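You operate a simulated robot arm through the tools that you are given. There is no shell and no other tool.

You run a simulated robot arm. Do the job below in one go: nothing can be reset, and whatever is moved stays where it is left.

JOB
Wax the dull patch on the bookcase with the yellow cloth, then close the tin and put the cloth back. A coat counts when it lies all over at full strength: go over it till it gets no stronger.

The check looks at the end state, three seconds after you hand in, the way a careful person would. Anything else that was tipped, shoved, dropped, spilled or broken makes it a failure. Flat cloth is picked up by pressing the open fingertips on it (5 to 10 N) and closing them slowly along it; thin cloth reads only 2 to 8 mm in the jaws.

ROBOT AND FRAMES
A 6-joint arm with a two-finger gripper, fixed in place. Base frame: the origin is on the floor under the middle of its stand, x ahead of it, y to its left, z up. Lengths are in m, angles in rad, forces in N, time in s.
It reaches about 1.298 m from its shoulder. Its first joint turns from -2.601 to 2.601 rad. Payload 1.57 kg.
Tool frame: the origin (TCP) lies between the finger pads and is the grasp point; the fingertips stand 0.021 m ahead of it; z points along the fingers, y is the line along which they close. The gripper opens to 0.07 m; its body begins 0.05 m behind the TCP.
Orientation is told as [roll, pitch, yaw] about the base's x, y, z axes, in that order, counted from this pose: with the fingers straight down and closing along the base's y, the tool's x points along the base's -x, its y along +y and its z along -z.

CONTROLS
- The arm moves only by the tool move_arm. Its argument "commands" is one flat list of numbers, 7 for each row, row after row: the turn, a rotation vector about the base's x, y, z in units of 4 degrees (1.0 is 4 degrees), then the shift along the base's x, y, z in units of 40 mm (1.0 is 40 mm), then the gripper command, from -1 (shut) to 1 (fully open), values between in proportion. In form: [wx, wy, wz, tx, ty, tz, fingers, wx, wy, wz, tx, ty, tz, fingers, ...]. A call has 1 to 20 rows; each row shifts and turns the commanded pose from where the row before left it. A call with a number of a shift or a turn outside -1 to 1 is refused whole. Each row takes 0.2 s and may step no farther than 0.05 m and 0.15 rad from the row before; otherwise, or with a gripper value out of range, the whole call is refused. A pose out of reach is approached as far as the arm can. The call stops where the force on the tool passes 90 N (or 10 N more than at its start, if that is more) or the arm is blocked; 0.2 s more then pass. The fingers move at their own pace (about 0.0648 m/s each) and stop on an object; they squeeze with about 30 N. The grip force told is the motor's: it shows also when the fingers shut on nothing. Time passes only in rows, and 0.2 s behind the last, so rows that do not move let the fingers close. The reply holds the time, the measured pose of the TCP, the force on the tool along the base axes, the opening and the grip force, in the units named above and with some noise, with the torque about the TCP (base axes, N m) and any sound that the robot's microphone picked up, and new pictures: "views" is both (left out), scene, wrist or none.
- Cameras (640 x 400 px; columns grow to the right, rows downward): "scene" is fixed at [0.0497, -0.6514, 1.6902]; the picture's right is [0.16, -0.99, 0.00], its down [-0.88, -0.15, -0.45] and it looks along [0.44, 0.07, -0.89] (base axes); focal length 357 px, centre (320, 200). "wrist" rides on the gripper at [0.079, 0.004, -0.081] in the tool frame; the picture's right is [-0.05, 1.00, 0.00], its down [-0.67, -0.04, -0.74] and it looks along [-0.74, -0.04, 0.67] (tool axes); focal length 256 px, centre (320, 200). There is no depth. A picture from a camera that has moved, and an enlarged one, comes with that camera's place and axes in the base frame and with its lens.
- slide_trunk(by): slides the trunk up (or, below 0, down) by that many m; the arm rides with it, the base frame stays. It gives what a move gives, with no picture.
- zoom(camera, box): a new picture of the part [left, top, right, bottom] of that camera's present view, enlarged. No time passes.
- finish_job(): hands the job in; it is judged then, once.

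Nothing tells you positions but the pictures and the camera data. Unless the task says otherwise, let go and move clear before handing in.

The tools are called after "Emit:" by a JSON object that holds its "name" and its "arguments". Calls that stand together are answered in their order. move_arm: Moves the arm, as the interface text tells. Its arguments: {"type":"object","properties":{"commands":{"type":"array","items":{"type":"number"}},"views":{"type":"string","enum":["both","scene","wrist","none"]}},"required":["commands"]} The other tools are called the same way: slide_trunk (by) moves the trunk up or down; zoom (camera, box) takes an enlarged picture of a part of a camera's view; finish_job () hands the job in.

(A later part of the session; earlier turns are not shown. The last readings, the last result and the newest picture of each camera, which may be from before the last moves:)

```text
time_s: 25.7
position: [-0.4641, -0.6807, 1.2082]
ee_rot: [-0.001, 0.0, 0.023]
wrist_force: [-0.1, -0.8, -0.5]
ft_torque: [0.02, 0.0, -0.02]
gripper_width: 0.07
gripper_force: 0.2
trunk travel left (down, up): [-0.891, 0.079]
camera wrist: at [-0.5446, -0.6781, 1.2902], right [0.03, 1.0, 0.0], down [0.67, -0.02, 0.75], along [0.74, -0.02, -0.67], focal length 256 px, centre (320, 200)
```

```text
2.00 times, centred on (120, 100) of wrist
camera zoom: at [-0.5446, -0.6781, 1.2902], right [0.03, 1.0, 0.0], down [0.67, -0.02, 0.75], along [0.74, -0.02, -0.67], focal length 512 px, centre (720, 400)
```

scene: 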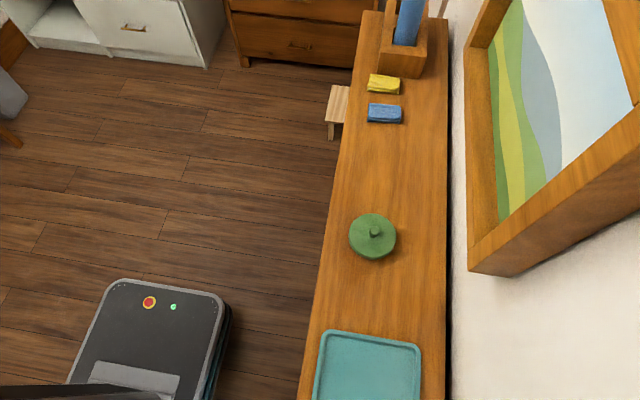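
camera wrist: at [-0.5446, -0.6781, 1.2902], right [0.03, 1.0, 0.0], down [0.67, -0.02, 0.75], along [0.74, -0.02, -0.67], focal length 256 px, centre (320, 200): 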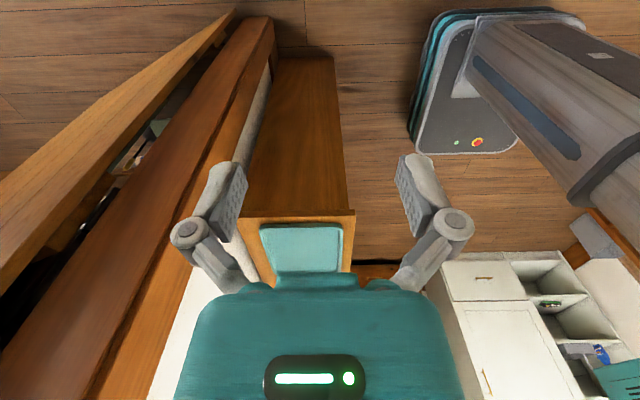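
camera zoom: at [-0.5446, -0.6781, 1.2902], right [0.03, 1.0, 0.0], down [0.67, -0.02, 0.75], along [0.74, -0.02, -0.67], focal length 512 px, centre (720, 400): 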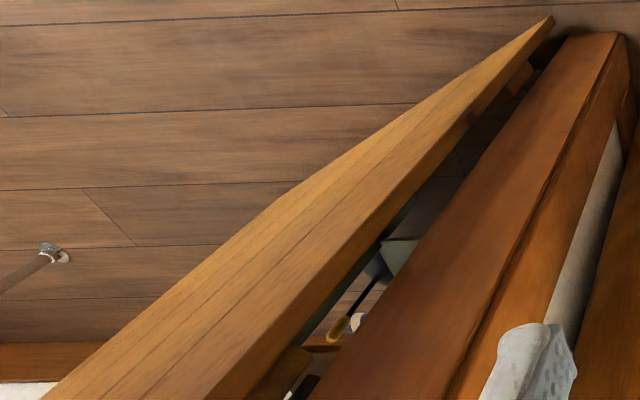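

I see an open doorway in the wall to the left, past the bookcase end. I'll lower the trunk here to view the end panel squarely.

Emit:
{"name": "slide_trunk", "arguments": {"by": -0.35}}

Emit:
{"name": "move_arm", "arguments": {"commands": [0, 0, 0, 0, 0, 0, 1]}}

```text
time_s: 29.1
position: [-0.4631, -0.6795, 0.86]
ee_rot: [0.0, 0.0, 0.021]
wrist_force: [1.1, 0.7, -0.2]
ft_torque: [-0.01, 0.03, 0.01]
gripper_width: 0.07
gripper_force: 0.0
trunk travel left (down, up): [-0.541, 0.429]
```

```text
time_s: 29.5
position: [-0.4627, -0.6788, 0.858]
ee_rot: [0.0, 0.001, 0.021]
wrist_force: [0.2, -0.2, -0.4]
ft_torque: [-0.01, -0.02, -0.01]
gripper_width: 0.0702
gripper_force: 0.1
trunk travel left (down, up): [-0.541, 0.429]
camera wrist: at [-0.5442, -0.6767, 0.9399], right [0.03, 1.0, 0.0], down [0.67, -0.02, 0.74], along [0.74, -0.02, -0.67], focal length 256 px, centre (320, 200)
```

scene: 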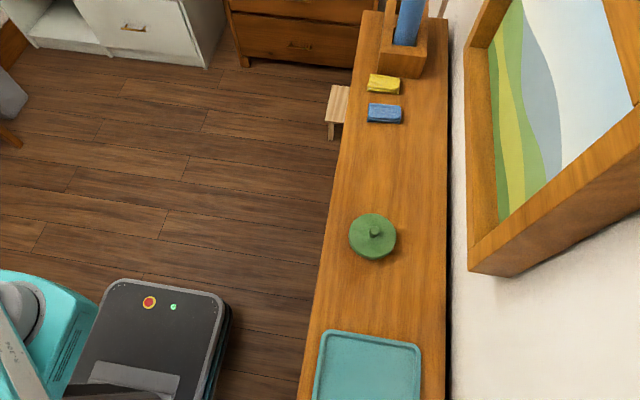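
wrist: 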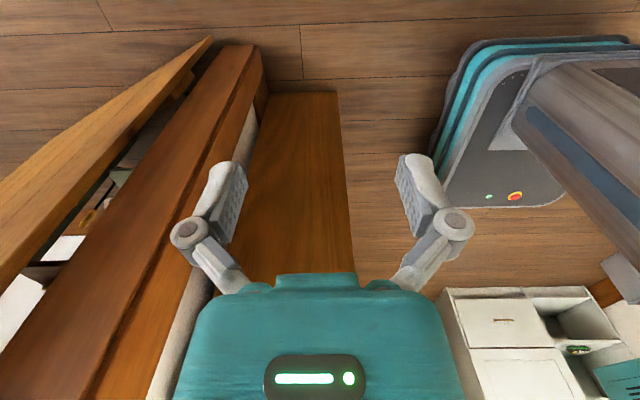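

Emit:
{"name": "zoom", "arguments": {"camera": "wrist", "box": [210, 80, 370, 280]}}

Emit:
{"name": "zoom", "arguments": {"camera": "wrist", "box": [240, 170, 370, 280]}}

```text
2.00 times, centred on (290, 180) of wrist
camera zoom: at [-0.5442, -0.6767, 0.9399], right [0.03, 1.0, 0.0], down [0.67, -0.02, 0.74], along [0.74, -0.02, -0.67], focal length 512 px, centre (380, 240)
```

zoom: 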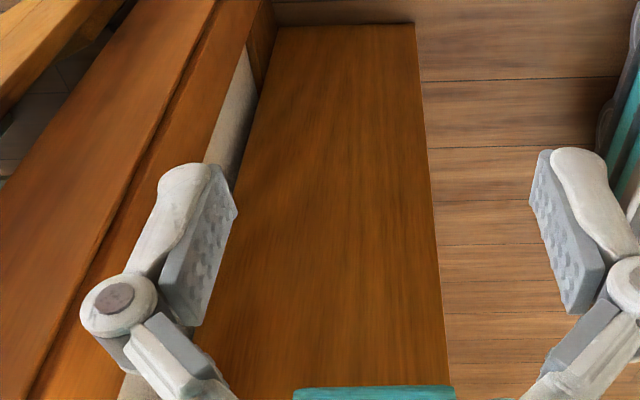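

```text
3.64 times, centred on (305, 225) of wrist
camera zoom: at [-0.5442, -0.6767, 0.9399], right [0.03, 1.0, 0.0], down [0.67, -0.02, 0.74], along [0.74, -0.02, -0.67], focal length 931 px, centre (374, 109)
```

zoom: 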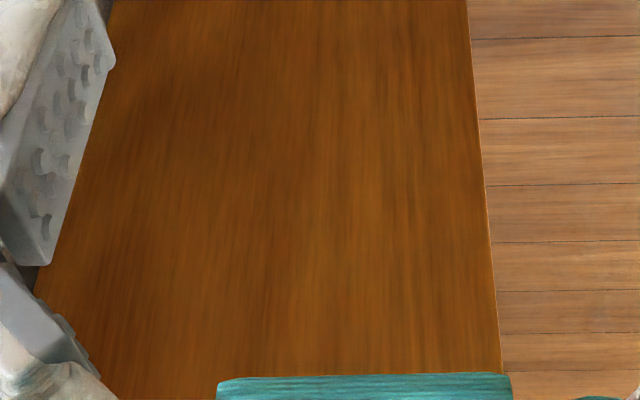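

The end panel looks plain from here, but its upper half is hidden by the gripper. I'll tilt the camera up to see it.

Emit:
{"name": "move_arm", "arguments": {"commands": [0, -1, 0, -0.3, 0, 0, 1, 0, -1, 0, -0.3, 0, 0, 1, 0, -1, 0, -0.3, 0, 0, 1, 0, -1, 0, -0.3, 0, 0, 1, 0, -1, 0, -0.3, 0, 0, 1, 0, -1, 0, -0.3, 0, 0, 1, 0, -1, 0, -0.3, 0, 0, 1, 0, -1, 0, -0.3, 0, 0, 1]}}

```text
time_s: 31.0
position: [-0.4444, -0.7495, 0.8767]
ee_rot: [0.001, -0.428, 0.146]
wrist_force: [0.4, 0.7, 0.1]
ft_torque: [-0.02, 0.03, 0.03]
gripper_width: 0.0699
gripper_force: 0.1
out of reach, approached as far as the arm can: row 3, 4, 5, 6, 7
trunk travel left (down, up): [-0.541, 0.429]
stopped in row 7: the arm was blocked; the commanded pose is now the measured one
camera wrist: at [-0.5519, -0.7619, 0.9168], right [-0.1, 0.99, 0.02], down [0.3, 0.01, 0.95], along [0.95, 0.1, -0.3], focal length 256 px, centre (320, 200)
```

scene: 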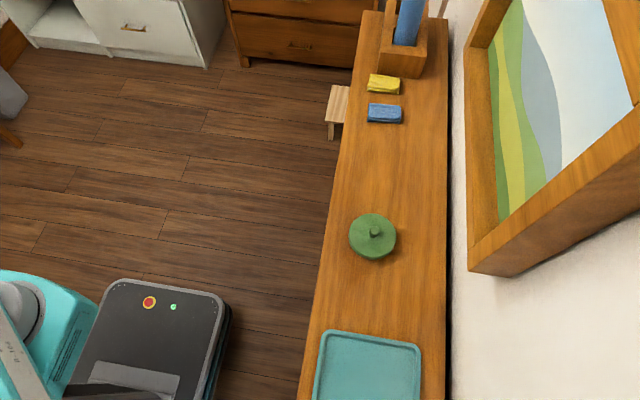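
wrist: 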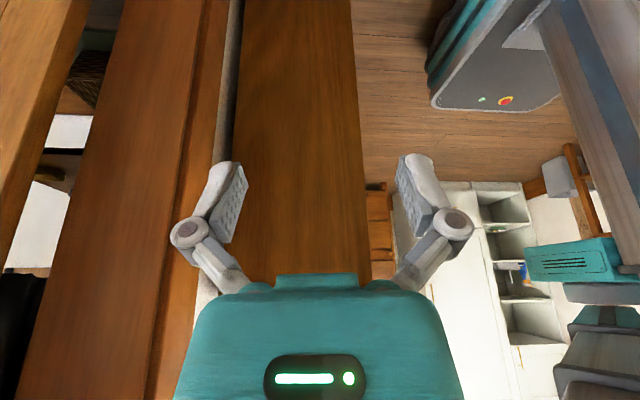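

Emit:
{"name": "zoom", "arguments": {"camera": "wrist", "box": [210, 0, 380, 280]}}

Emit:
{"name": "zoom", "arguments": {"camera": "wrist", "box": [230, 150, 380, 280]}}

```text
1.43 times, centred on (295, 140) of wrist
camera zoom: at [-0.5519, -0.7619, 0.9168], right [-0.1, 0.99, 0.02], down [0.3, 0.01, 0.95], along [0.95, 0.1, -0.3], focal length 366 px, centre (356, 286)
```

zoom: 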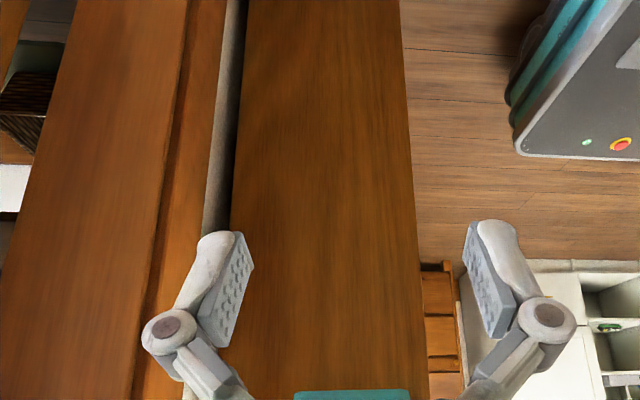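

```text
3.08 times, centred on (305, 215) of wrist
camera zoom: at [-0.5519, -0.7619, 0.9168], right [-0.1, 0.99, 0.02], down [0.3, 0.01, 0.95], along [0.95, 0.1, -0.3], focal length 788 px, centre (366, 154)
```

zoom: 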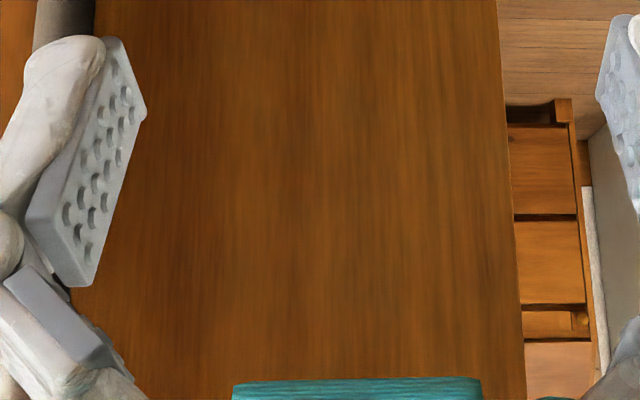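

Emit:
{"name": "zoom", "arguments": {"camera": "wrist", "box": [240, 0, 370, 90]}}

Emit:
{"name": "zoom", "arguments": {"camera": "wrist", "box": [240, 80, 370, 170]}}

Emit:
{"name": "zoom", "arguments": {"camera": "wrist", "box": [240, 150, 370, 240]}}

```text
4.44 times, centred on (305, 45) of wrist
camera zoom: at [-0.5519, -0.7619, 0.9168], right [-0.1, 0.99, 0.02], down [0.3, 0.01, 0.95], along [0.95, 0.1, -0.3], focal length 1138 px, centre (387, 889)
```

zoom: 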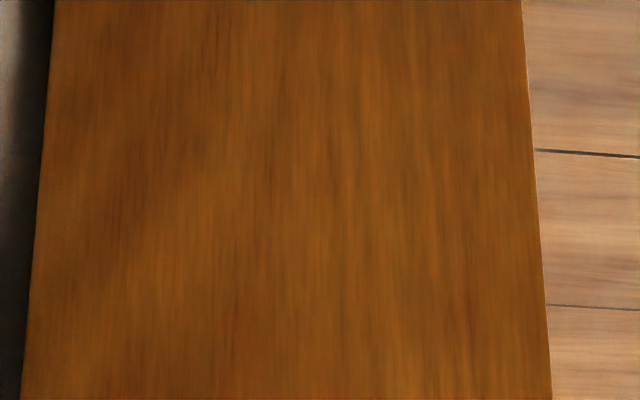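

```text
4.44 times, centred on (305, 125) of wrist
camera zoom: at [-0.5519, -0.7619, 0.9168], right [-0.1, 0.99, 0.02], down [0.3, 0.01, 0.95], along [0.95, 0.1, -0.3], focal length 1138 px, centre (387, 533)
```

zoom: 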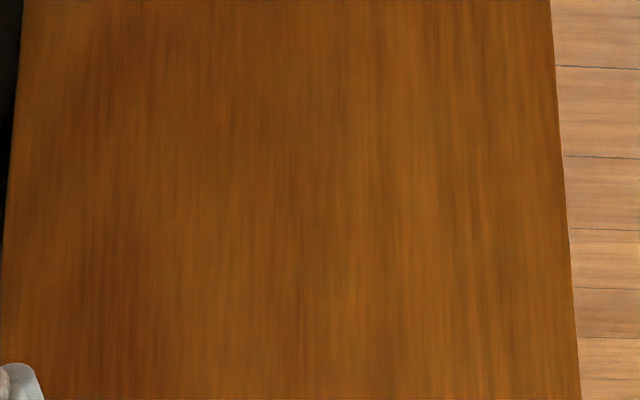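

```text
4.44 times, centred on (305, 195) of wrist
camera zoom: at [-0.5519, -0.7619, 0.9168], right [-0.1, 0.99, 0.02], down [0.3, 0.01, 0.95], along [0.95, 0.1, -0.3], focal length 1138 px, centre (387, 222)
```

zoom: 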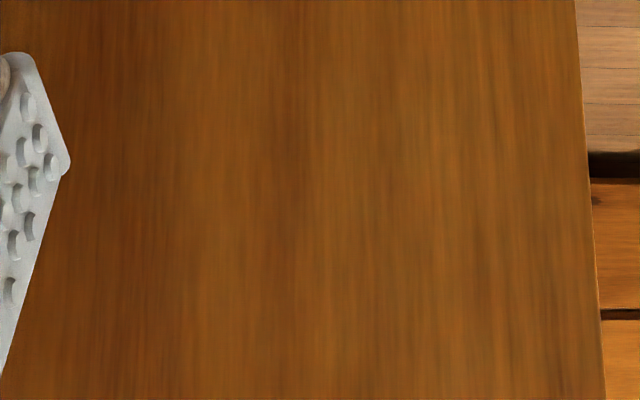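

The end panel has only the normal grain. I'll raise the trunk again, level the tool and go look at the lower compartment and the far part of the top.

Emit:
{"name": "slide_trunk", "arguments": {"by": 0.35}}

Emit:
{"name": "move_arm", "arguments": {"commands": [0, 1, -0.3, 0, 0.3, 0, 1, 0, 1, -0.3, 0, 0.3, 0, 1, 0, 1, -0.3, 0, 0.3, 0, 1, 0, 1, -0.3, 0, 0.3, 0, 1, 0, 1, -0.3, 0, 0.3, 0, 1, 0, 1, -0.3, 0, 0.3, 0, 1], "views": "none"}}

```text
time_s: 34.4
position: [-0.4462, -0.749, 1.2276]
ee_rot: [0.0, -0.43, 0.147]
wrist_force: [-0.4, -0.9, 0.1]
ft_torque: [-0.04, 0.01, -0.01]
gripper_width: 0.0699
gripper_force: 0.0
trunk travel left (down, up): [-0.891, 0.079]
```

```text
time_s: 35.8
position: [-0.4493, -0.6743, 1.2094]
ee_rot: [0.032, -0.013, 0.004]
wrist_force: [-0.4, 0.8, 0.6]
ft_torque: [-0.01, 0.0, -0.03]
gripper_width: 0.0699
gripper_force: 0.0
out of reach, approached as far as the arm can: row 1, 2, 3, 5
trunk travel left (down, up): [-0.891, 0.079]
```

Emit:
{"name": "move_arm", "arguments": {"commands": [0, 0, 0, 1, 0.1, 0, 1, 0, 0, 0, 1, 0.1, 0, 1, 0, 0, 0, 1, 0.1, 0, 1, 0, 0, 0, 1, 0.1, 0, 1, 0, 0, 0, 1, 0.1, 0, 1, 0, 0, 0, 1, 0.1, 0, 1, 0, 0, 0, 1, 0.1, 0, 1, 0, 0, 0, 1, 0.1, 0, 1, 0, 0, 0, 1, 0.1, 0, 1, 0, 0, 0, 1, 0.1, 0, 1, 0, 0, 0, 1, 0, 0, 1, 0, 0, 0, 1, 0, 0, 1, 0, 0, 0, 1, 0, 0, 1, 0, 0, 0, 1, 0, 0, 1, 0, 0, 0, 1, 0, 0, 1, 0, 0, 0, 1, 0, 0, 1, 0, 0, 0, 1, 0, 0, 1, 0, 0, 0, 1, 0, 0, 1, 0, 0, 0, 1, 0, 0, 1, 0, 0, 0, 1, 0, 0, 1], "views": "none"}}

Emit:
{"name": "move_arm", "arguments": {"commands": [0, 0, 0, 1, 0, 0, 1, 0, 0, 0, 1, 0, 0, 1, 0, 0, 0, 1, 0, 0, 1, 0, 0, 0, 1, 0, 0, 1]}}

```text
time_s: 40.0
position: [0.35, -0.6358, 1.2107]
ee_rot: [0.031, -0.013, 0.007]
wrist_force: [0.9, -0.5, 0.1]
ft_torque: [-0.02, 0.01, 0.02]
gripper_width: 0.07
gripper_force: 0.0
out of reach, approached as far as the arm can: row 19
trunk travel left (down, up): [-0.891, 0.079]
```

```text
time_s: 41.0
position: [0.5118, -0.638, 1.209]
ee_rot: [0.032, -0.014, 0.005]
wrist_force: [0.6, 0.0, 0.5]
ft_torque: [0.0, -0.02, 0.02]
gripper_width: 0.07
gripper_force: 0.1
out of reach, approached as far as the arm can: row 3
trunk travel left (down, up): [-0.891, 0.079]
camera wrist: at [0.4306, -0.6371, 1.2897], right [0.05, 1.0, 0.03], down [0.66, -0.06, 0.75], along [0.75, -0.01, -0.66], focal length 256 px, centre (320, 200)
```

scene: 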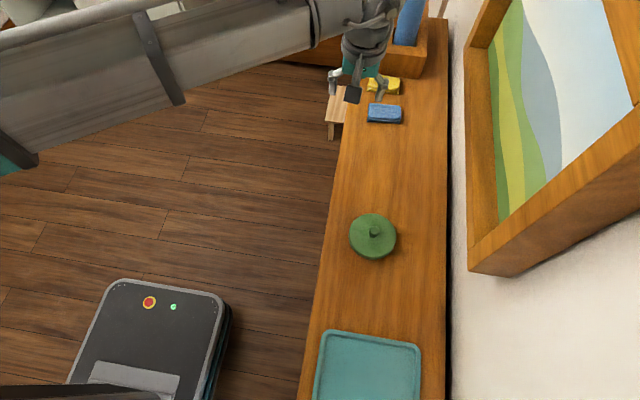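
wrist: 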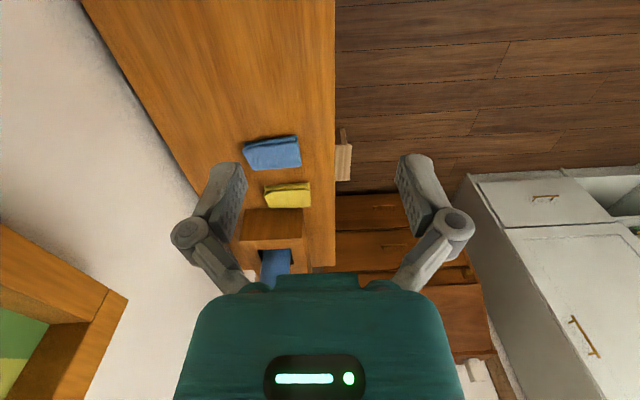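

Emit:
{"name": "zoom", "arguments": {"camera": "wrist", "box": [80, 0, 340, 140]}}

Emit:
{"name": "zoom", "arguments": {"camera": "wrist", "box": [180, 110, 370, 290]}}

Emit:
{"name": "zoom", "arguments": {"camera": "wrist", "box": [300, 130, 380, 280]}}

```text
2.46 times, centred on (210, 70) of wrist
camera zoom: at [0.4306, -0.6371, 1.2897], right [0.05, 1.0, 0.03], down [0.66, -0.06, 0.75], along [0.75, -0.01, -0.66], focal length 630 px, centre (591, 520)
```

zoom: 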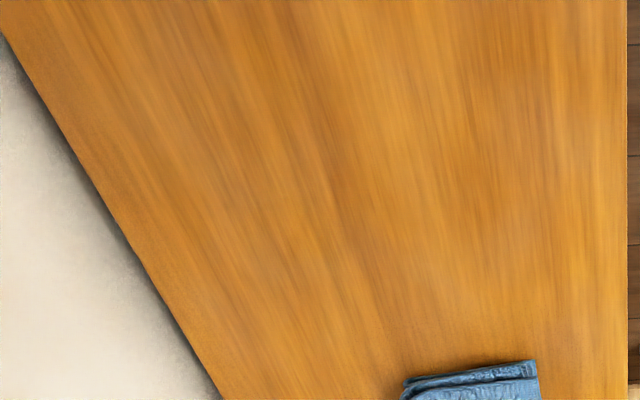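

```text
2.22 times, centred on (275, 200) of wrist
camera zoom: at [0.4306, -0.6371, 1.2897], right [0.05, 1.0, 0.03], down [0.66, -0.06, 0.75], along [0.75, -0.01, -0.66], focal length 569 px, centre (420, 200)
```

zoom: 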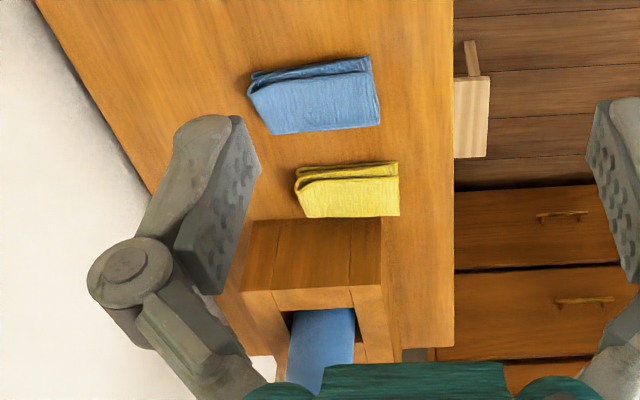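

```text
2.67 times, centred on (340, 205) of wrist
camera zoom: at [0.4306, -0.6371, 1.2897], right [0.05, 1.0, 0.03], down [0.66, -0.06, 0.75], along [0.75, -0.01, -0.66], focal length 683 px, centre (267, 187)
```

zoom: 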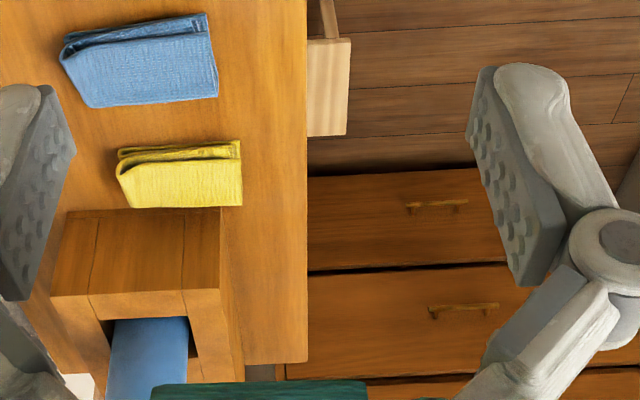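

The far part of the top is clean as well. I'll go back round to the front and lower the trunk fully to look into the bottom compartment.

Emit:
{"name": "move_arm", "arguments": {"commands": [0, 0, -1, 0, 0.4, 0, 1, 0, 0, -1, 0, 0.4, 0, 1, 0, 0, -1, 0, 0.4, 0, 1, 0, 0, -1, 0, 0.4, 0, 1, 0, 0, -1, 0, 0.4, 0, 1, 0, 0, -1, 0, 0.4, 0, 1, 0, 0, -1, 0, 0.4, 0, 1, 0, 0, -1, 0, 0.4, 0, 1, 0, 0, -1, 0, 0.4, 0, 1, 0, 0, -1, 0, 0.4, 0, 1, 0, 0, -1, 0, 0.4, 0, 1, 0, 0, -1, 0, 0.4, 0, 1, 0, 0, -1, 0, 0.4, 0, 1, 0, 0, -1, 0, 0.4, 0, 1, 0, 0, -1, 0, 0.4, 0, 1, 0, 0, -1, 0, 0.4, 0, 1, 0, 0, -1, 0, 0.4, 0, 1, 0, 0, -1, 0, 0.4, 0, 1, 0, 0, -1, 0, 0.4, 0, 1, 0, 0, -1, 0, 0.4, 0, 1], "views": "none"}}

Emit:
{"name": "slide_trunk", "arguments": {"by": -0.4}}

Emit:
{"name": "slide_trunk", "arguments": {"by": -0.3}}

Emit:
{"name": "move_arm", "arguments": {"commands": [-1, 0, 0, 0, 0, 0, 1, -1, 0, 0, 0, 0, 0, 1, -1, 0, 0, 0, 0, 0, 1, -1, 0, 0, 0, 0, 0, 1, -1, 0, 0, 0, 0, 0, 1, -1, 0, 0, 0, 0, 0, 1, -1, 0, 0, 0, 0, 0, 1]}}

```text
time_s: 45.2
position: [0.51, -0.3148, 1.2098]
ee_rot: [0.031, -0.012, -1.391]
wrist_force: [-0.5, 0.7, -0.7]
ft_torque: [-0.01, -0.03, 0.0]
gripper_width: 0.0701
gripper_force: 0.1
trunk travel left (down, up): [-0.891, 0.079]
```

```text
time_s: 49.0
position: [0.5102, -0.3152, 0.8106]
ee_rot: [0.032, -0.01, -1.389]
wrist_force: [-0.3, -0.7, 0.5]
ft_torque: [-0.01, 0.01, -0.02]
gripper_width: 0.0701
gripper_force: 0.0
trunk travel left (down, up): [-0.491, 0.479]
```

```text
time_s: 52.0
position: [0.51, -0.3153, 0.5097]
ee_rot: [0.031, -0.012, -1.388]
wrist_force: [0.7, 0.9, -0.1]
ft_torque: [0.04, -0.03, 0.0]
gripper_width: 0.07
gripper_force: 0.1
trunk travel left (down, up): [-0.191, 0.779]
```

```text
time_s: 53.6
position: [0.5099, -0.3163, 0.5329]
ee_rot: [-0.064, -0.493, -1.364]
wrist_force: [-0.2, -0.2, 0.2]
ft_torque: [-0.02, 0.0, -0.01]
gripper_width: 0.0701
gripper_force: 0.0
out of reach, approached as far as the arm can: row 3, 4, 5, 6, 7
trunk travel left (down, up): [-0.191, 0.779]
camera wrist: at [0.4959, -0.2089, 0.5657], right [0.99, 0.13, -0.03], down [0.06, -0.23, 0.97], along [0.12, -0.97, -0.23], focal length 256 px, centre (320, 200)
```

scene: 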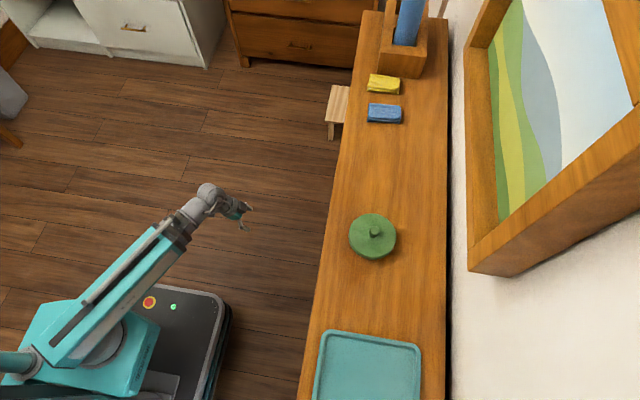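
wrist: 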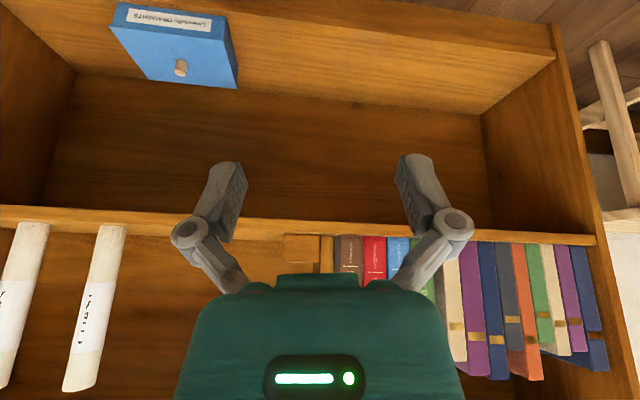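

Emit:
{"name": "zoom", "arguments": {"camera": "wrist", "box": [0, 0, 260, 220]}}

Emit:
{"name": "zoom", "arguments": {"camera": "wrist", "box": [230, 0, 490, 220]}}

Emit:
{"name": "zoom", "arguments": {"camera": "wrist", "box": [400, 40, 620, 250]}}

```text
1.82 times, centred on (130, 110) of wrist
camera zoom: at [0.4959, -0.2089, 0.5657], right [0.99, 0.13, -0.03], down [0.06, -0.23, 0.97], along [0.12, -0.97, -0.23], focal length 465 px, centre (666, 364)
```

zoom: 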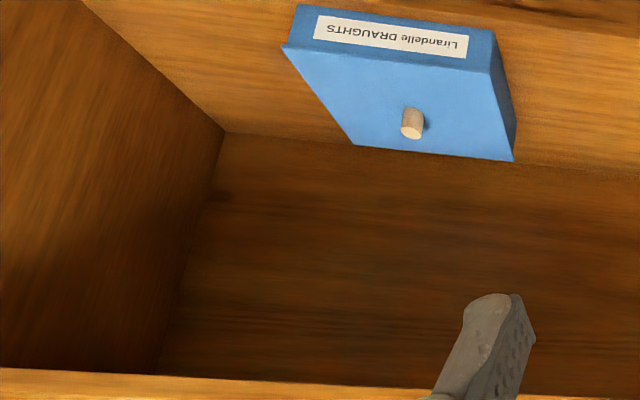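

```text
1.82 times, centred on (360, 110) of wrist
camera zoom: at [0.4959, -0.2089, 0.5657], right [0.99, 0.13, -0.03], down [0.06, -0.23, 0.97], along [0.12, -0.97, -0.23], focal length 465 px, centre (247, 364)
```

zoom: 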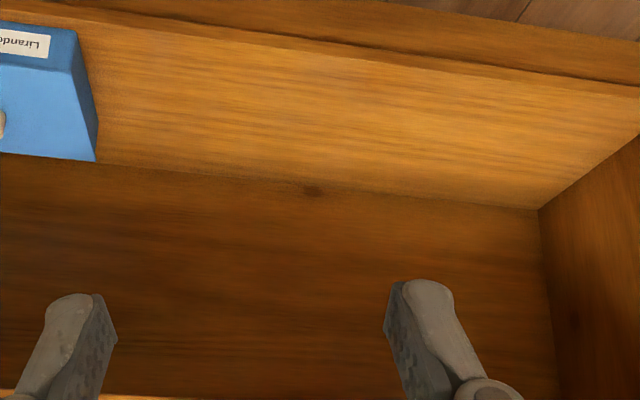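

```text
1.90 times, centred on (510, 145) of wrist
camera zoom: at [0.4959, -0.2089, 0.5657], right [0.99, 0.13, -0.03], down [0.06, -0.23, 0.97], along [0.12, -0.97, -0.23], focal length 488 px, centre (-42, 305)
```

zoom: 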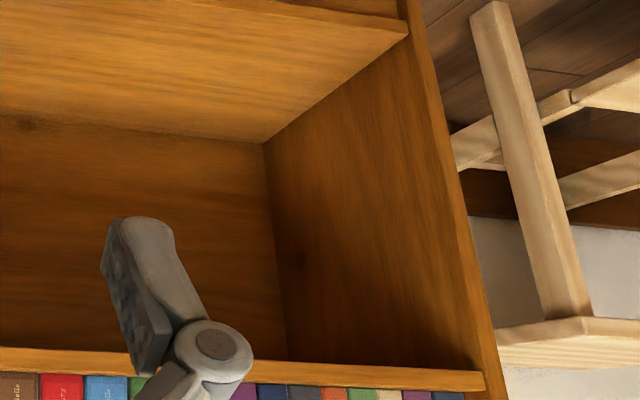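

Emit:
{"name": "zoom", "arguments": {"camera": "wrist", "box": [0, 200, 260, 400]}}

Emit:
{"name": "zoom", "arguments": {"camera": "wrist", "box": [420, 220, 640, 400]}}

Emit:
{"name": "zoom", "arguments": {"camera": "scene", "box": [410, 20, 460, 140]}}

Emit:
{"name": "zoom", "arguments": {"camera": "scene", "box": [290, 320, 450, 400]}}

```text
2.00 times, centred on (130, 300) of wrist
camera zoom: at [0.4959, -0.2089, 0.5657], right [0.99, 0.13, -0.03], down [0.06, -0.23, 0.97], along [0.12, -0.97, -0.23], focal length 512 px, centre (700, 0)
```

zoom: 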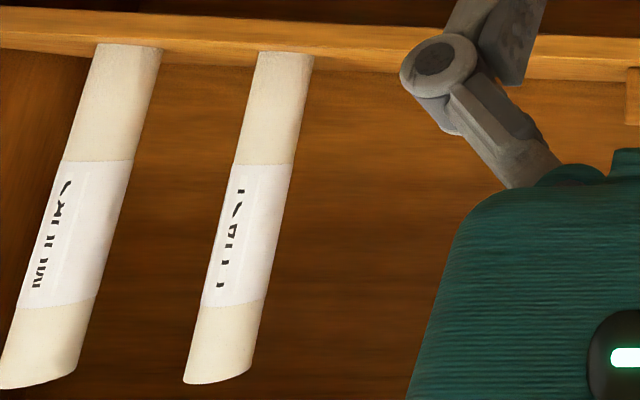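

```text
2.22 times, centred on (530, 310) of wrist
camera zoom: at [0.4959, -0.2089, 0.5657], right [0.99, 0.13, -0.03], down [0.06, -0.23, 0.97], along [0.12, -0.97, -0.23], focal length 569 px, centre (-147, -44)
```

zoom: 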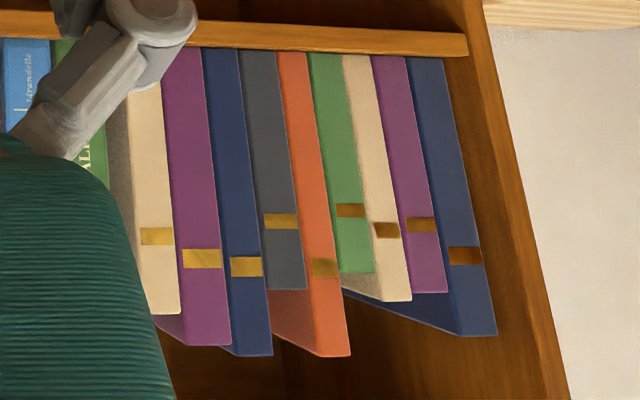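

```text
3.33 times, centred on (435, 80) of scene
camera zoom: at [0.0497, -0.6514, 1.6902], right [0.16, -0.99, 0.0], down [-0.88, -0.15, -0.45], along [0.44, 0.07, -0.89], focal length 1190 px, centre (-63, 600)
```

zoom: 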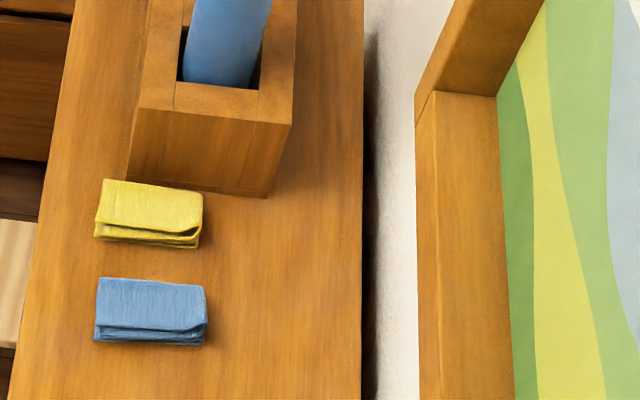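

```text
4.00 times, centred on (370, 360) of scene
camera zoom: at [0.0497, -0.6514, 1.6902], right [0.16, -0.99, 0.0], down [-0.88, -0.15, -0.45], along [0.44, 0.07, -0.89], focal length 1428 px, centre (120, -440)
```

zoom: 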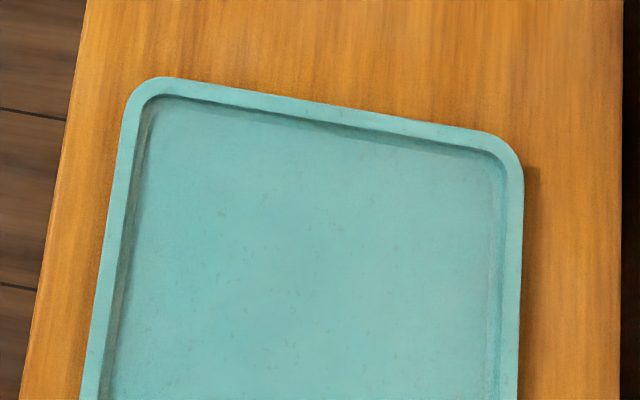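

I've found nothing in the bottom compartment. I'll check the parts not yet seen well: the right inner panel of the upper compartment and the underside of the top.

Emit:
{"name": "slide_trunk", "arguments": {"by": 0.2}}

Emit:
{"name": "move_arm", "arguments": {"commands": [-1, 0, 0.8, 1, 0.4, 0, 1, -1, 0, 0.8, 1, 0.4, 0, 1, -1, 0, 0.8, 1, 0.4, 0, 1, 0, 0, 0.8, 1, 0.4, 0, 1, 0, 0, 0.8, 1, 0.4, 0, 1]}}

```text
time_s: 55.8
position: [0.5097, -0.3168, 0.7308]
ee_rot: [-0.065, -0.491, -1.366]
wrist_force: [-0.3, 0.0, 0.8]
ft_torque: [-0.02, -0.02, -0.01]
gripper_width: 0.07
gripper_force: 0.0
trunk travel left (down, up): [-0.391, 0.579]
```

```text
time_s: 57.0
position: [0.7109, -0.2356, 0.7542]
ee_rot: [-0.142, -0.687, -1.043]
wrist_force: [-0.1, 0.0, 0.6]
ft_torque: [-0.01, 0.02, 0.03]
gripper_width: 0.0701
gripper_force: 0.0
out of reach, approached as far as the arm can: row 1, 2, 3
trunk travel left (down, up): [-0.391, 0.579]
camera wrist: at [0.6662, -0.1309, 0.7647], right [0.92, 0.39, -0.07], down [0.08, 0.0, 1.0], along [0.38, -0.92, -0.03], focal length 256 px, centre (320, 200)
```

scene: 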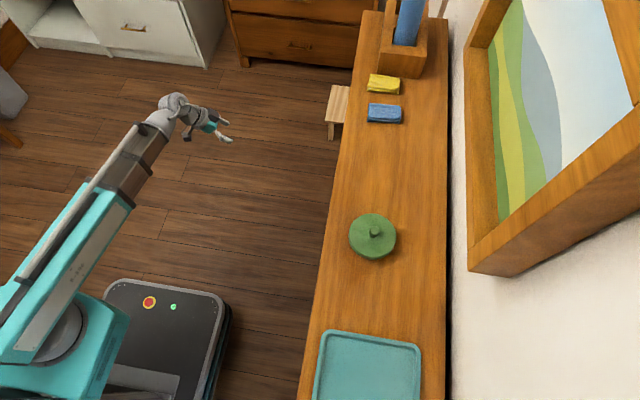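
wrist: 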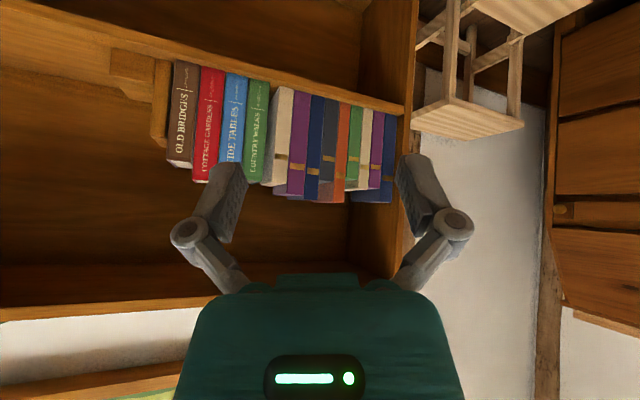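

Emit:
{"name": "zoom", "arguments": {"camera": "wrist", "box": [0, 60, 260, 320]}}

Emit:
{"name": "zoom", "arguments": {"camera": "wrist", "box": [220, 170, 430, 300]}}

Emit:
{"name": "zoom", "arguments": {"camera": "wrist", "box": [350, 0, 640, 200]}}

```text
1.54 times, centred on (130, 190) of wrist
camera zoom: at [0.6662, -0.1309, 0.7647], right [0.92, 0.39, -0.07], down [0.08, 0.0, 1.0], along [0.38, -0.92, -0.03], focal length 394 px, centre (612, 215)
```

zoom: 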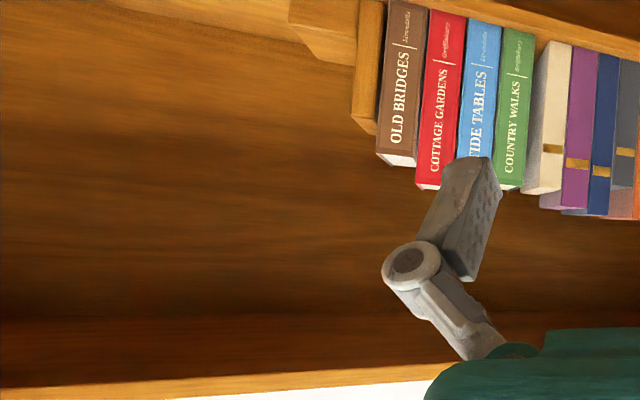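

```text
3.05 times, centred on (325, 235) of wrist
camera zoom: at [0.6662, -0.1309, 0.7647], right [0.92, 0.39, -0.07], down [0.08, 0.0, 1.0], along [0.38, -0.92, -0.03], focal length 780 px, centre (305, 93)
```

zoom: 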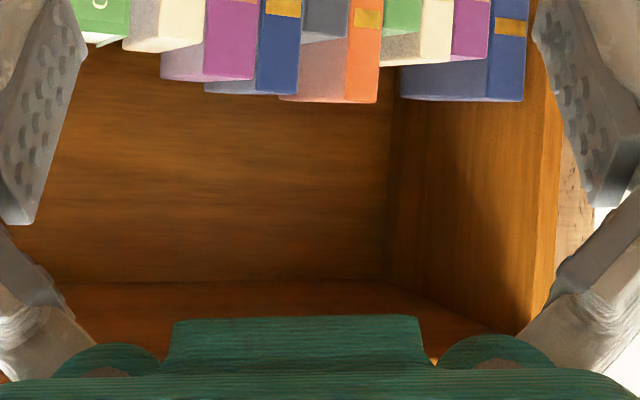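

```text
2.00 times, centred on (495, 100) of wrist
camera zoom: at [0.6662, -0.1309, 0.7647], right [0.92, 0.39, -0.07], down [0.08, 0.0, 1.0], along [0.38, -0.92, -0.03], focal length 512 px, centre (-30, 400)
```

zoom: 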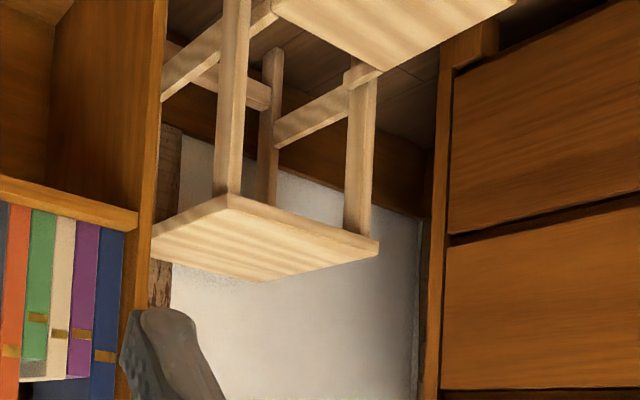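

The compartments are all plain. I'll go back up for a much closer look at the top surface itself, since the patch could be very faint.

Emit:
{"name": "slide_trunk", "arguments": {"by": 0.4}}

Emit:
{"name": "move_arm", "arguments": {"commands": [0.95, 0.32, 0, -0.4, -0.3, 0, 1, 0.95, 0.32, 0, -0.4, -0.3, 0, 1, 0.95, 0.32, 0, -0.4, -0.3, 0, 1, 0.95, 0.32, 0, -0.4, -0.3, 0, 1, 0.95, 0.32, 0, -0.4, -0.3, 0, 1, 0.95, 0.32, 0, -0.4, -0.3, 0, 1, 0.95, 0.32, 0, -0.4, -0.3, 0, 1, 0.95, 0.32, 0, -0.4, -0.3, 0, 1, 0.95, 0.32, 0, -0.4, -0.3, 0, 1, 0.95, 0.32, 0, -0.4, -0.3, 0, 1, 0, 0, -1, 0, -0.3, 0, 1, 0, 0, -1, 0, -0.3, 0, 1, 0, 0, -1, 0, -0.3, 0, 1, 0, 0, -1, 0, -0.3, 0, 1, 0, 0, -1, 0, -0.3, 0, 1, 0, 0, -1, 0, -0.3, 0, 1, 0, 0, -1, 0, -0.3, 0, 1, 0, 0, -0.6, 0, -0.3, 0, 1]}}

```text
time_s: 60.8
position: [0.7096, -0.2344, 1.1535]
ee_rot: [-0.141, -0.688, -1.042]
wrist_force: [-0.6, -1.2, -0.3]
ft_torque: [-0.01, 0.0, -0.03]
gripper_width: 0.0698
gripper_force: 0.0
trunk travel left (down, up): [-0.791, 0.179]
```

```text
time_s: 64.6
position: [0.5493, -0.4509, 1.1096]
ee_rot: [-0.011, -0.001, -1.621]
wrist_force: [0.3, 0.1, -0.4]
ft_torque: [-0.04, 0.01, -0.02]
gripper_width: 0.0698
gripper_force: 0.0
out of reach, approached as far as the arm can: row 1, 2, 3, 4, 5, 6, 7, 9
trunk travel left (down, up): [-0.791, 0.179]
camera wrist: at [0.5572, -0.3725, 1.1907], right [0.99, -0.1, -0.01], down [-0.06, -0.66, 0.74], along [-0.08, -0.74, -0.67], focal length 256 px, centre (320, 200)
```

scene: 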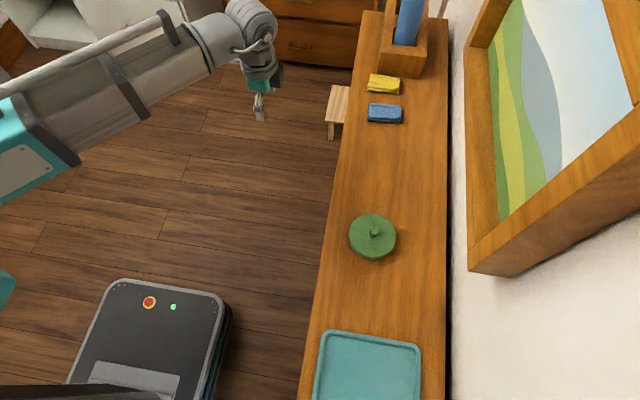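
wrist: 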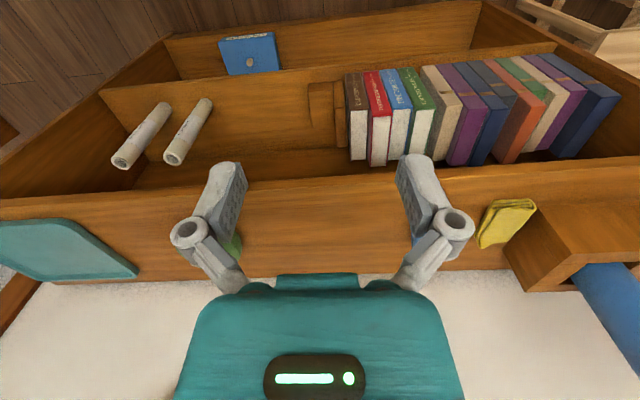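

Emit:
{"name": "zoom", "arguments": {"camera": "wrist", "box": [235, 160, 415, 285]}}

Emit:
{"name": "zoom", "arguments": {"camera": "wrist", "box": [0, 170, 220, 290]}}

Emit:
{"name": "zoom", "arguments": {"camera": "wrist", "box": [440, 140, 640, 300]}}

```text
3.20 times, centred on (325, 222) of wrist
camera zoom: at [0.5572, -0.3725, 1.1907], right [0.99, -0.1, -0.01], down [-0.06, -0.66, 0.74], along [-0.08, -0.74, -0.67], focal length 819 px, centre (304, 128)
```

zoom: 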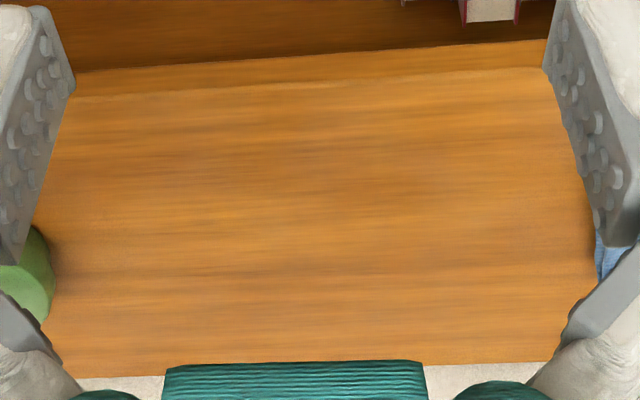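

```text
2.91 times, centred on (110, 230) of wrist
camera zoom: at [0.5572, -0.3725, 1.1907], right [0.99, -0.1, -0.01], down [-0.06, -0.66, 0.74], along [-0.08, -0.74, -0.67], focal length 745 px, centre (931, 113)
```

zoom: 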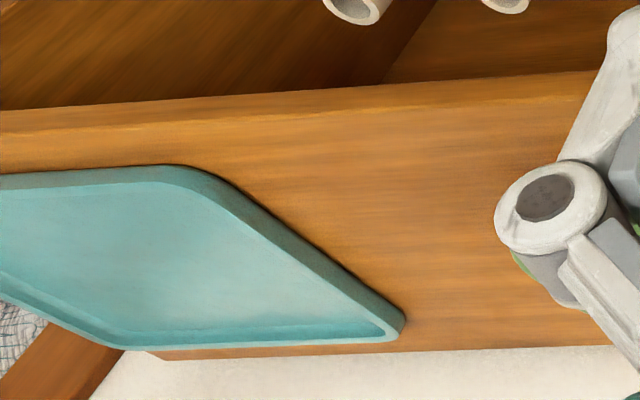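

```text
2.50 times, centred on (540, 220) of wrist
camera zoom: at [0.5572, -0.3725, 1.1907], right [0.99, -0.1, -0.01], down [-0.06, -0.66, 0.74], along [-0.08, -0.74, -0.67], focal length 640 px, centre (-230, 150)
```

zoom: 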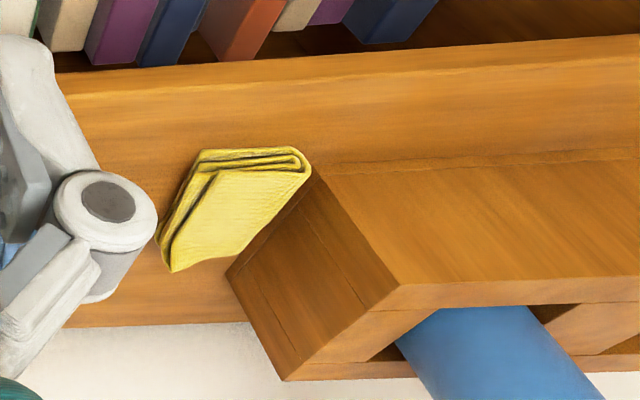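

The area between the tin and the blue cloth might look slightly paler and greyer. I'll bring the camera close over it to check.

Emit:
{"name": "move_arm", "arguments": {"commands": [0, 0, 0, 0, -1, -0.5, 1, 0, 0, 0, 0, -1, -0.5, 1, 0, 0, 0, 0, -1, -0.5, 1, 0, 0, 0, 0, -0.5, -0.2, 1]}}

```text
time_s: 65.6
position: [0.5499, -0.5917, 1.1102]
ee_rot: [-0.009, -0.001, -1.62]
wrist_force: [-0.2, -0.7, 0.4]
ft_torque: [0.02, -0.02, -0.04]
gripper_width: 0.0697
gripper_force: 0.0
out of reach, approached as far as the arm can: row 1, 2, 3, 4
trunk travel left (down, up): [-0.791, 0.179]
camera wrist: at [0.5567, -0.5126, 1.1906], right [0.99, -0.1, -0.01], down [-0.06, -0.66, 0.74], along [-0.08, -0.74, -0.67], focal length 256 px, centre (320, 200)
```

scene: 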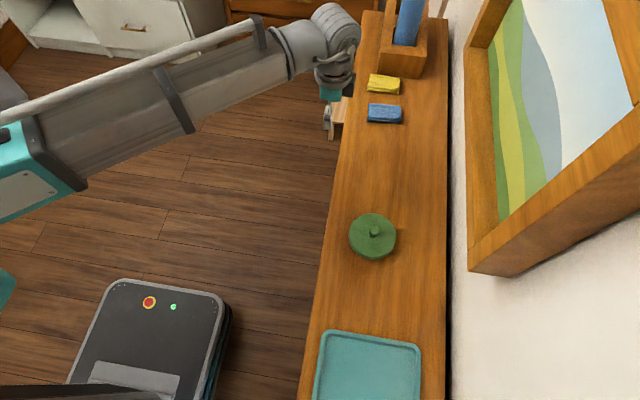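
wrist: 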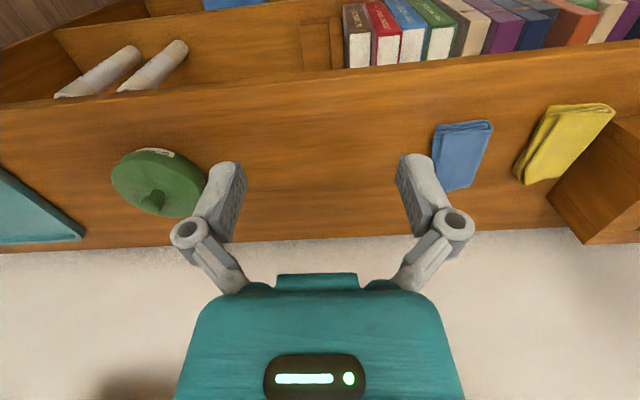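

The tool follows x and y but not z, so height may be set mainly by the trunk. I'll test a small z step and look at the close view meanwhile.

Emit:
{"name": "zoom", "arguments": {"camera": "wrist", "box": [190, 60, 450, 260]}}

Emit:
{"name": "zoom", "arguments": {"camera": "wrist", "box": [0, 90, 240, 260]}}

Emit:
{"name": "move_arm", "arguments": {"commands": [0, 0, 0, 0, 0, -0.5, 1, 0, 0, 0, 0, 0, -0.5, 1], "views": "none"}}

```text
2.00 times, centred on (320, 160) of wrist
camera zoom: at [0.5567, -0.5126, 1.1906], right [0.99, -0.1, -0.01], down [-0.06, -0.66, 0.74], along [-0.08, -0.74, -0.67], focal length 512 px, centre (320, 280)
```

zoom: 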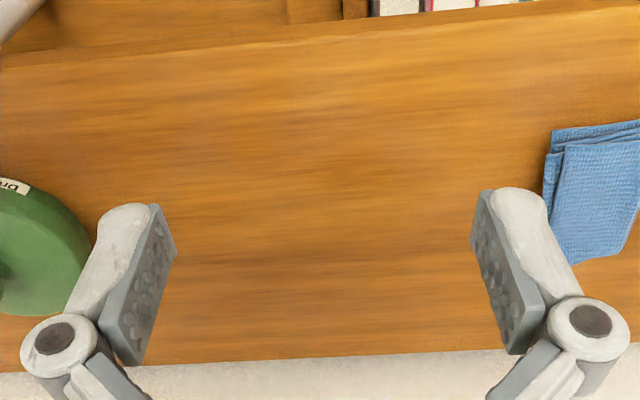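

```text
2.35 times, centred on (120, 175) of wrist
camera zoom: at [0.5567, -0.5126, 1.1906], right [0.99, -0.1, -0.01], down [-0.06, -0.66, 0.74], along [-0.08, -0.74, -0.67], focal length 602 px, centre (791, 259)
```

zoom: 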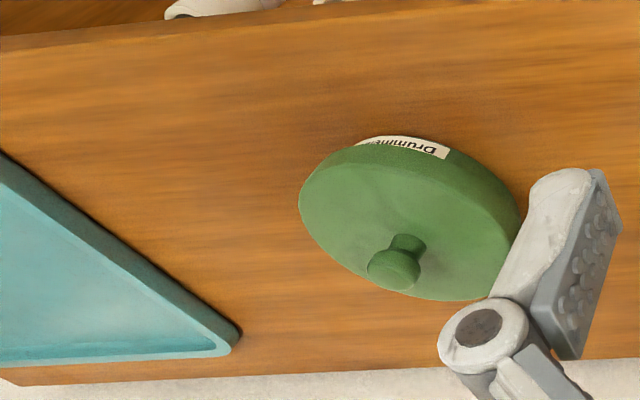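

```text
time_s: 66.2
position: [0.5484, -0.5916, 1.1095]
ee_rot: [-0.011, 0.001, -1.619]
wrist_force: [0.4, 0.2, -0.1]
ft_torque: [-0.01, 0.02, -0.02]
gripper_width: 0.0699
gripper_force: 0.1
out of reach, approached as far as the arm can: row 1, 2
trunk travel left (down, up): [-0.791, 0.179]
```

That confirms it: height comes from the trunk and the arm moves in the plane. I'll compare tone across the whole top in the fixed camera at medium zoom.

Emit:
{"name": "zoom", "arguments": {"camera": "scene", "box": [290, 90, 490, 330]}}

Emit:
{"name": "zoom", "arguments": {"camera": "wrist", "box": [0, 40, 640, 260]}}

```text
1.67 times, centred on (390, 210) of scene
camera zoom: at [0.0497, -0.6514, 1.6902], right [0.16, -0.99, 0.0], down [-0.88, -0.15, -0.45], along [0.44, 0.07, -0.89], focal length 595 px, centre (203, 183)
```

zoom: 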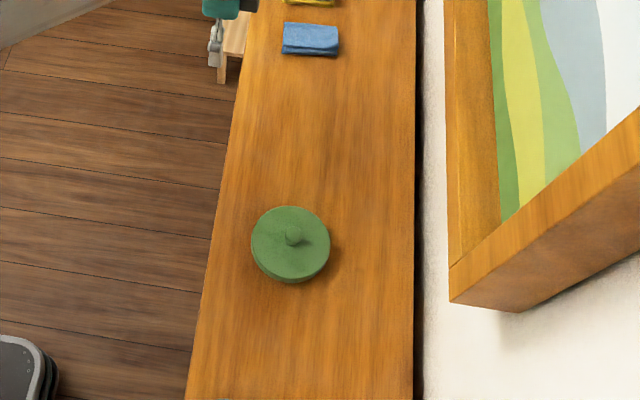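

```text
1.00 times, centred on (320, 150) of wrist (not enlarged: the box is as wide or as high as the picture)
camera zoom: at [0.5564, -0.5121, 1.1907], right [0.99, -0.1, -0.01], down [-0.06, -0.66, 0.74], along [-0.08, -0.74, -0.67], focal length 256 px, centre (320, 250)
```

zoom: 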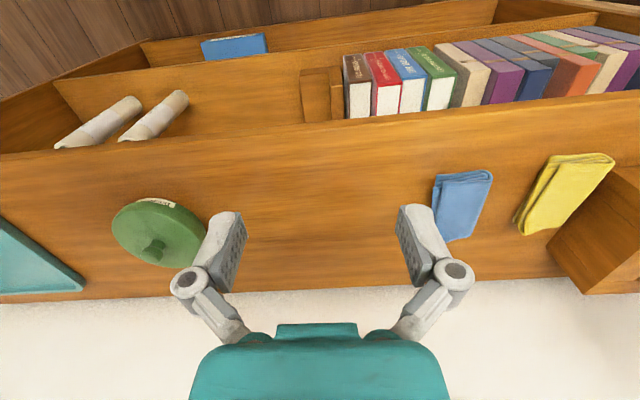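

I still can't see an edge of a patch on the top. I'll try a low grazing view along the surface, where a difference in gloss should show best.

Emit:
{"name": "move_arm", "arguments": {"commands": [0, 0, 1, -0.5, 0.3, 0, 1, 0, 0, 1, -0.5, 0.3, 0, 1, 0, 0, 1, -0.5, 0.3, 0, 1, 0, 0, 1, -0.5, 0.3, 0, 1, 0, 0, 1, -0.5, 0.3, 0, 1, 0, 0, 1, -0.5, 0.3, 0, 1, 0, 0, 1, -0.5, 0.3, 0, 1, 0, 0, 1, -0.5, 0.3, 0, 1, 0, 0, 1, -0.5, 0.3, 0, 1, 0, 0, 1, -0.5, 0.3, 0, 1, 0, 0, 1, -0.5, 0.3, 0, 1, 0, 0, 1, -0.5, 0.3, 0, 1, -0.7, -0.7, 0, 0, 0, 0, 1, -0.7, -0.7, 0, 0, 0, 0, 1, -0.7, -0.7, 0, 0, 0, 0, 1, -0.7, -0.7, 0, 0, 0, 0, 1, -0.7, -0.7, 0, 0, 0, 0, 1, -0.7, -0.7, 0, 0, 0, 0, 1, -0.7, -0.7, 0, 0, 0, 0, 1, -0.7, -0.7, 0, 0, 0, 0, 1]}}

```text
time_s: 70.4
position: [0.3411, -0.5039, 1.1377]
ee_rot: [-0.012, -0.552, -0.781]
wrist_force: [-0.4, -0.1, -0.7]
ft_torque: [-0.02, 0.04, -0.03]
gripper_width: 0.0701
gripper_force: 0.1
out of reach, approached as far as the arm can: row 15, 16, 17, 18, 19, 20
trunk travel left (down, up): [-0.791, 0.179]
camera wrist: at [0.2644, -0.4239, 1.1648], right [0.74, 0.67, 0.02], down [0.11, -0.14, 0.98], along [0.66, -0.73, -0.18], focal length 256 px, centre (320, 200)
```

scene: 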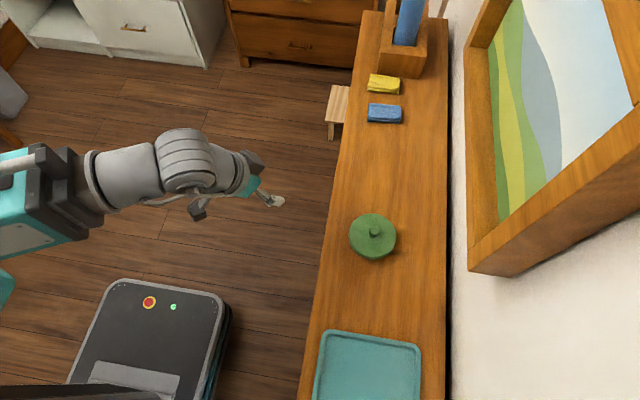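
wrist: 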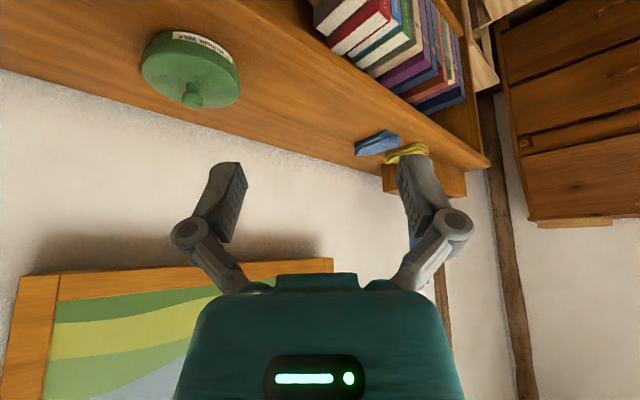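

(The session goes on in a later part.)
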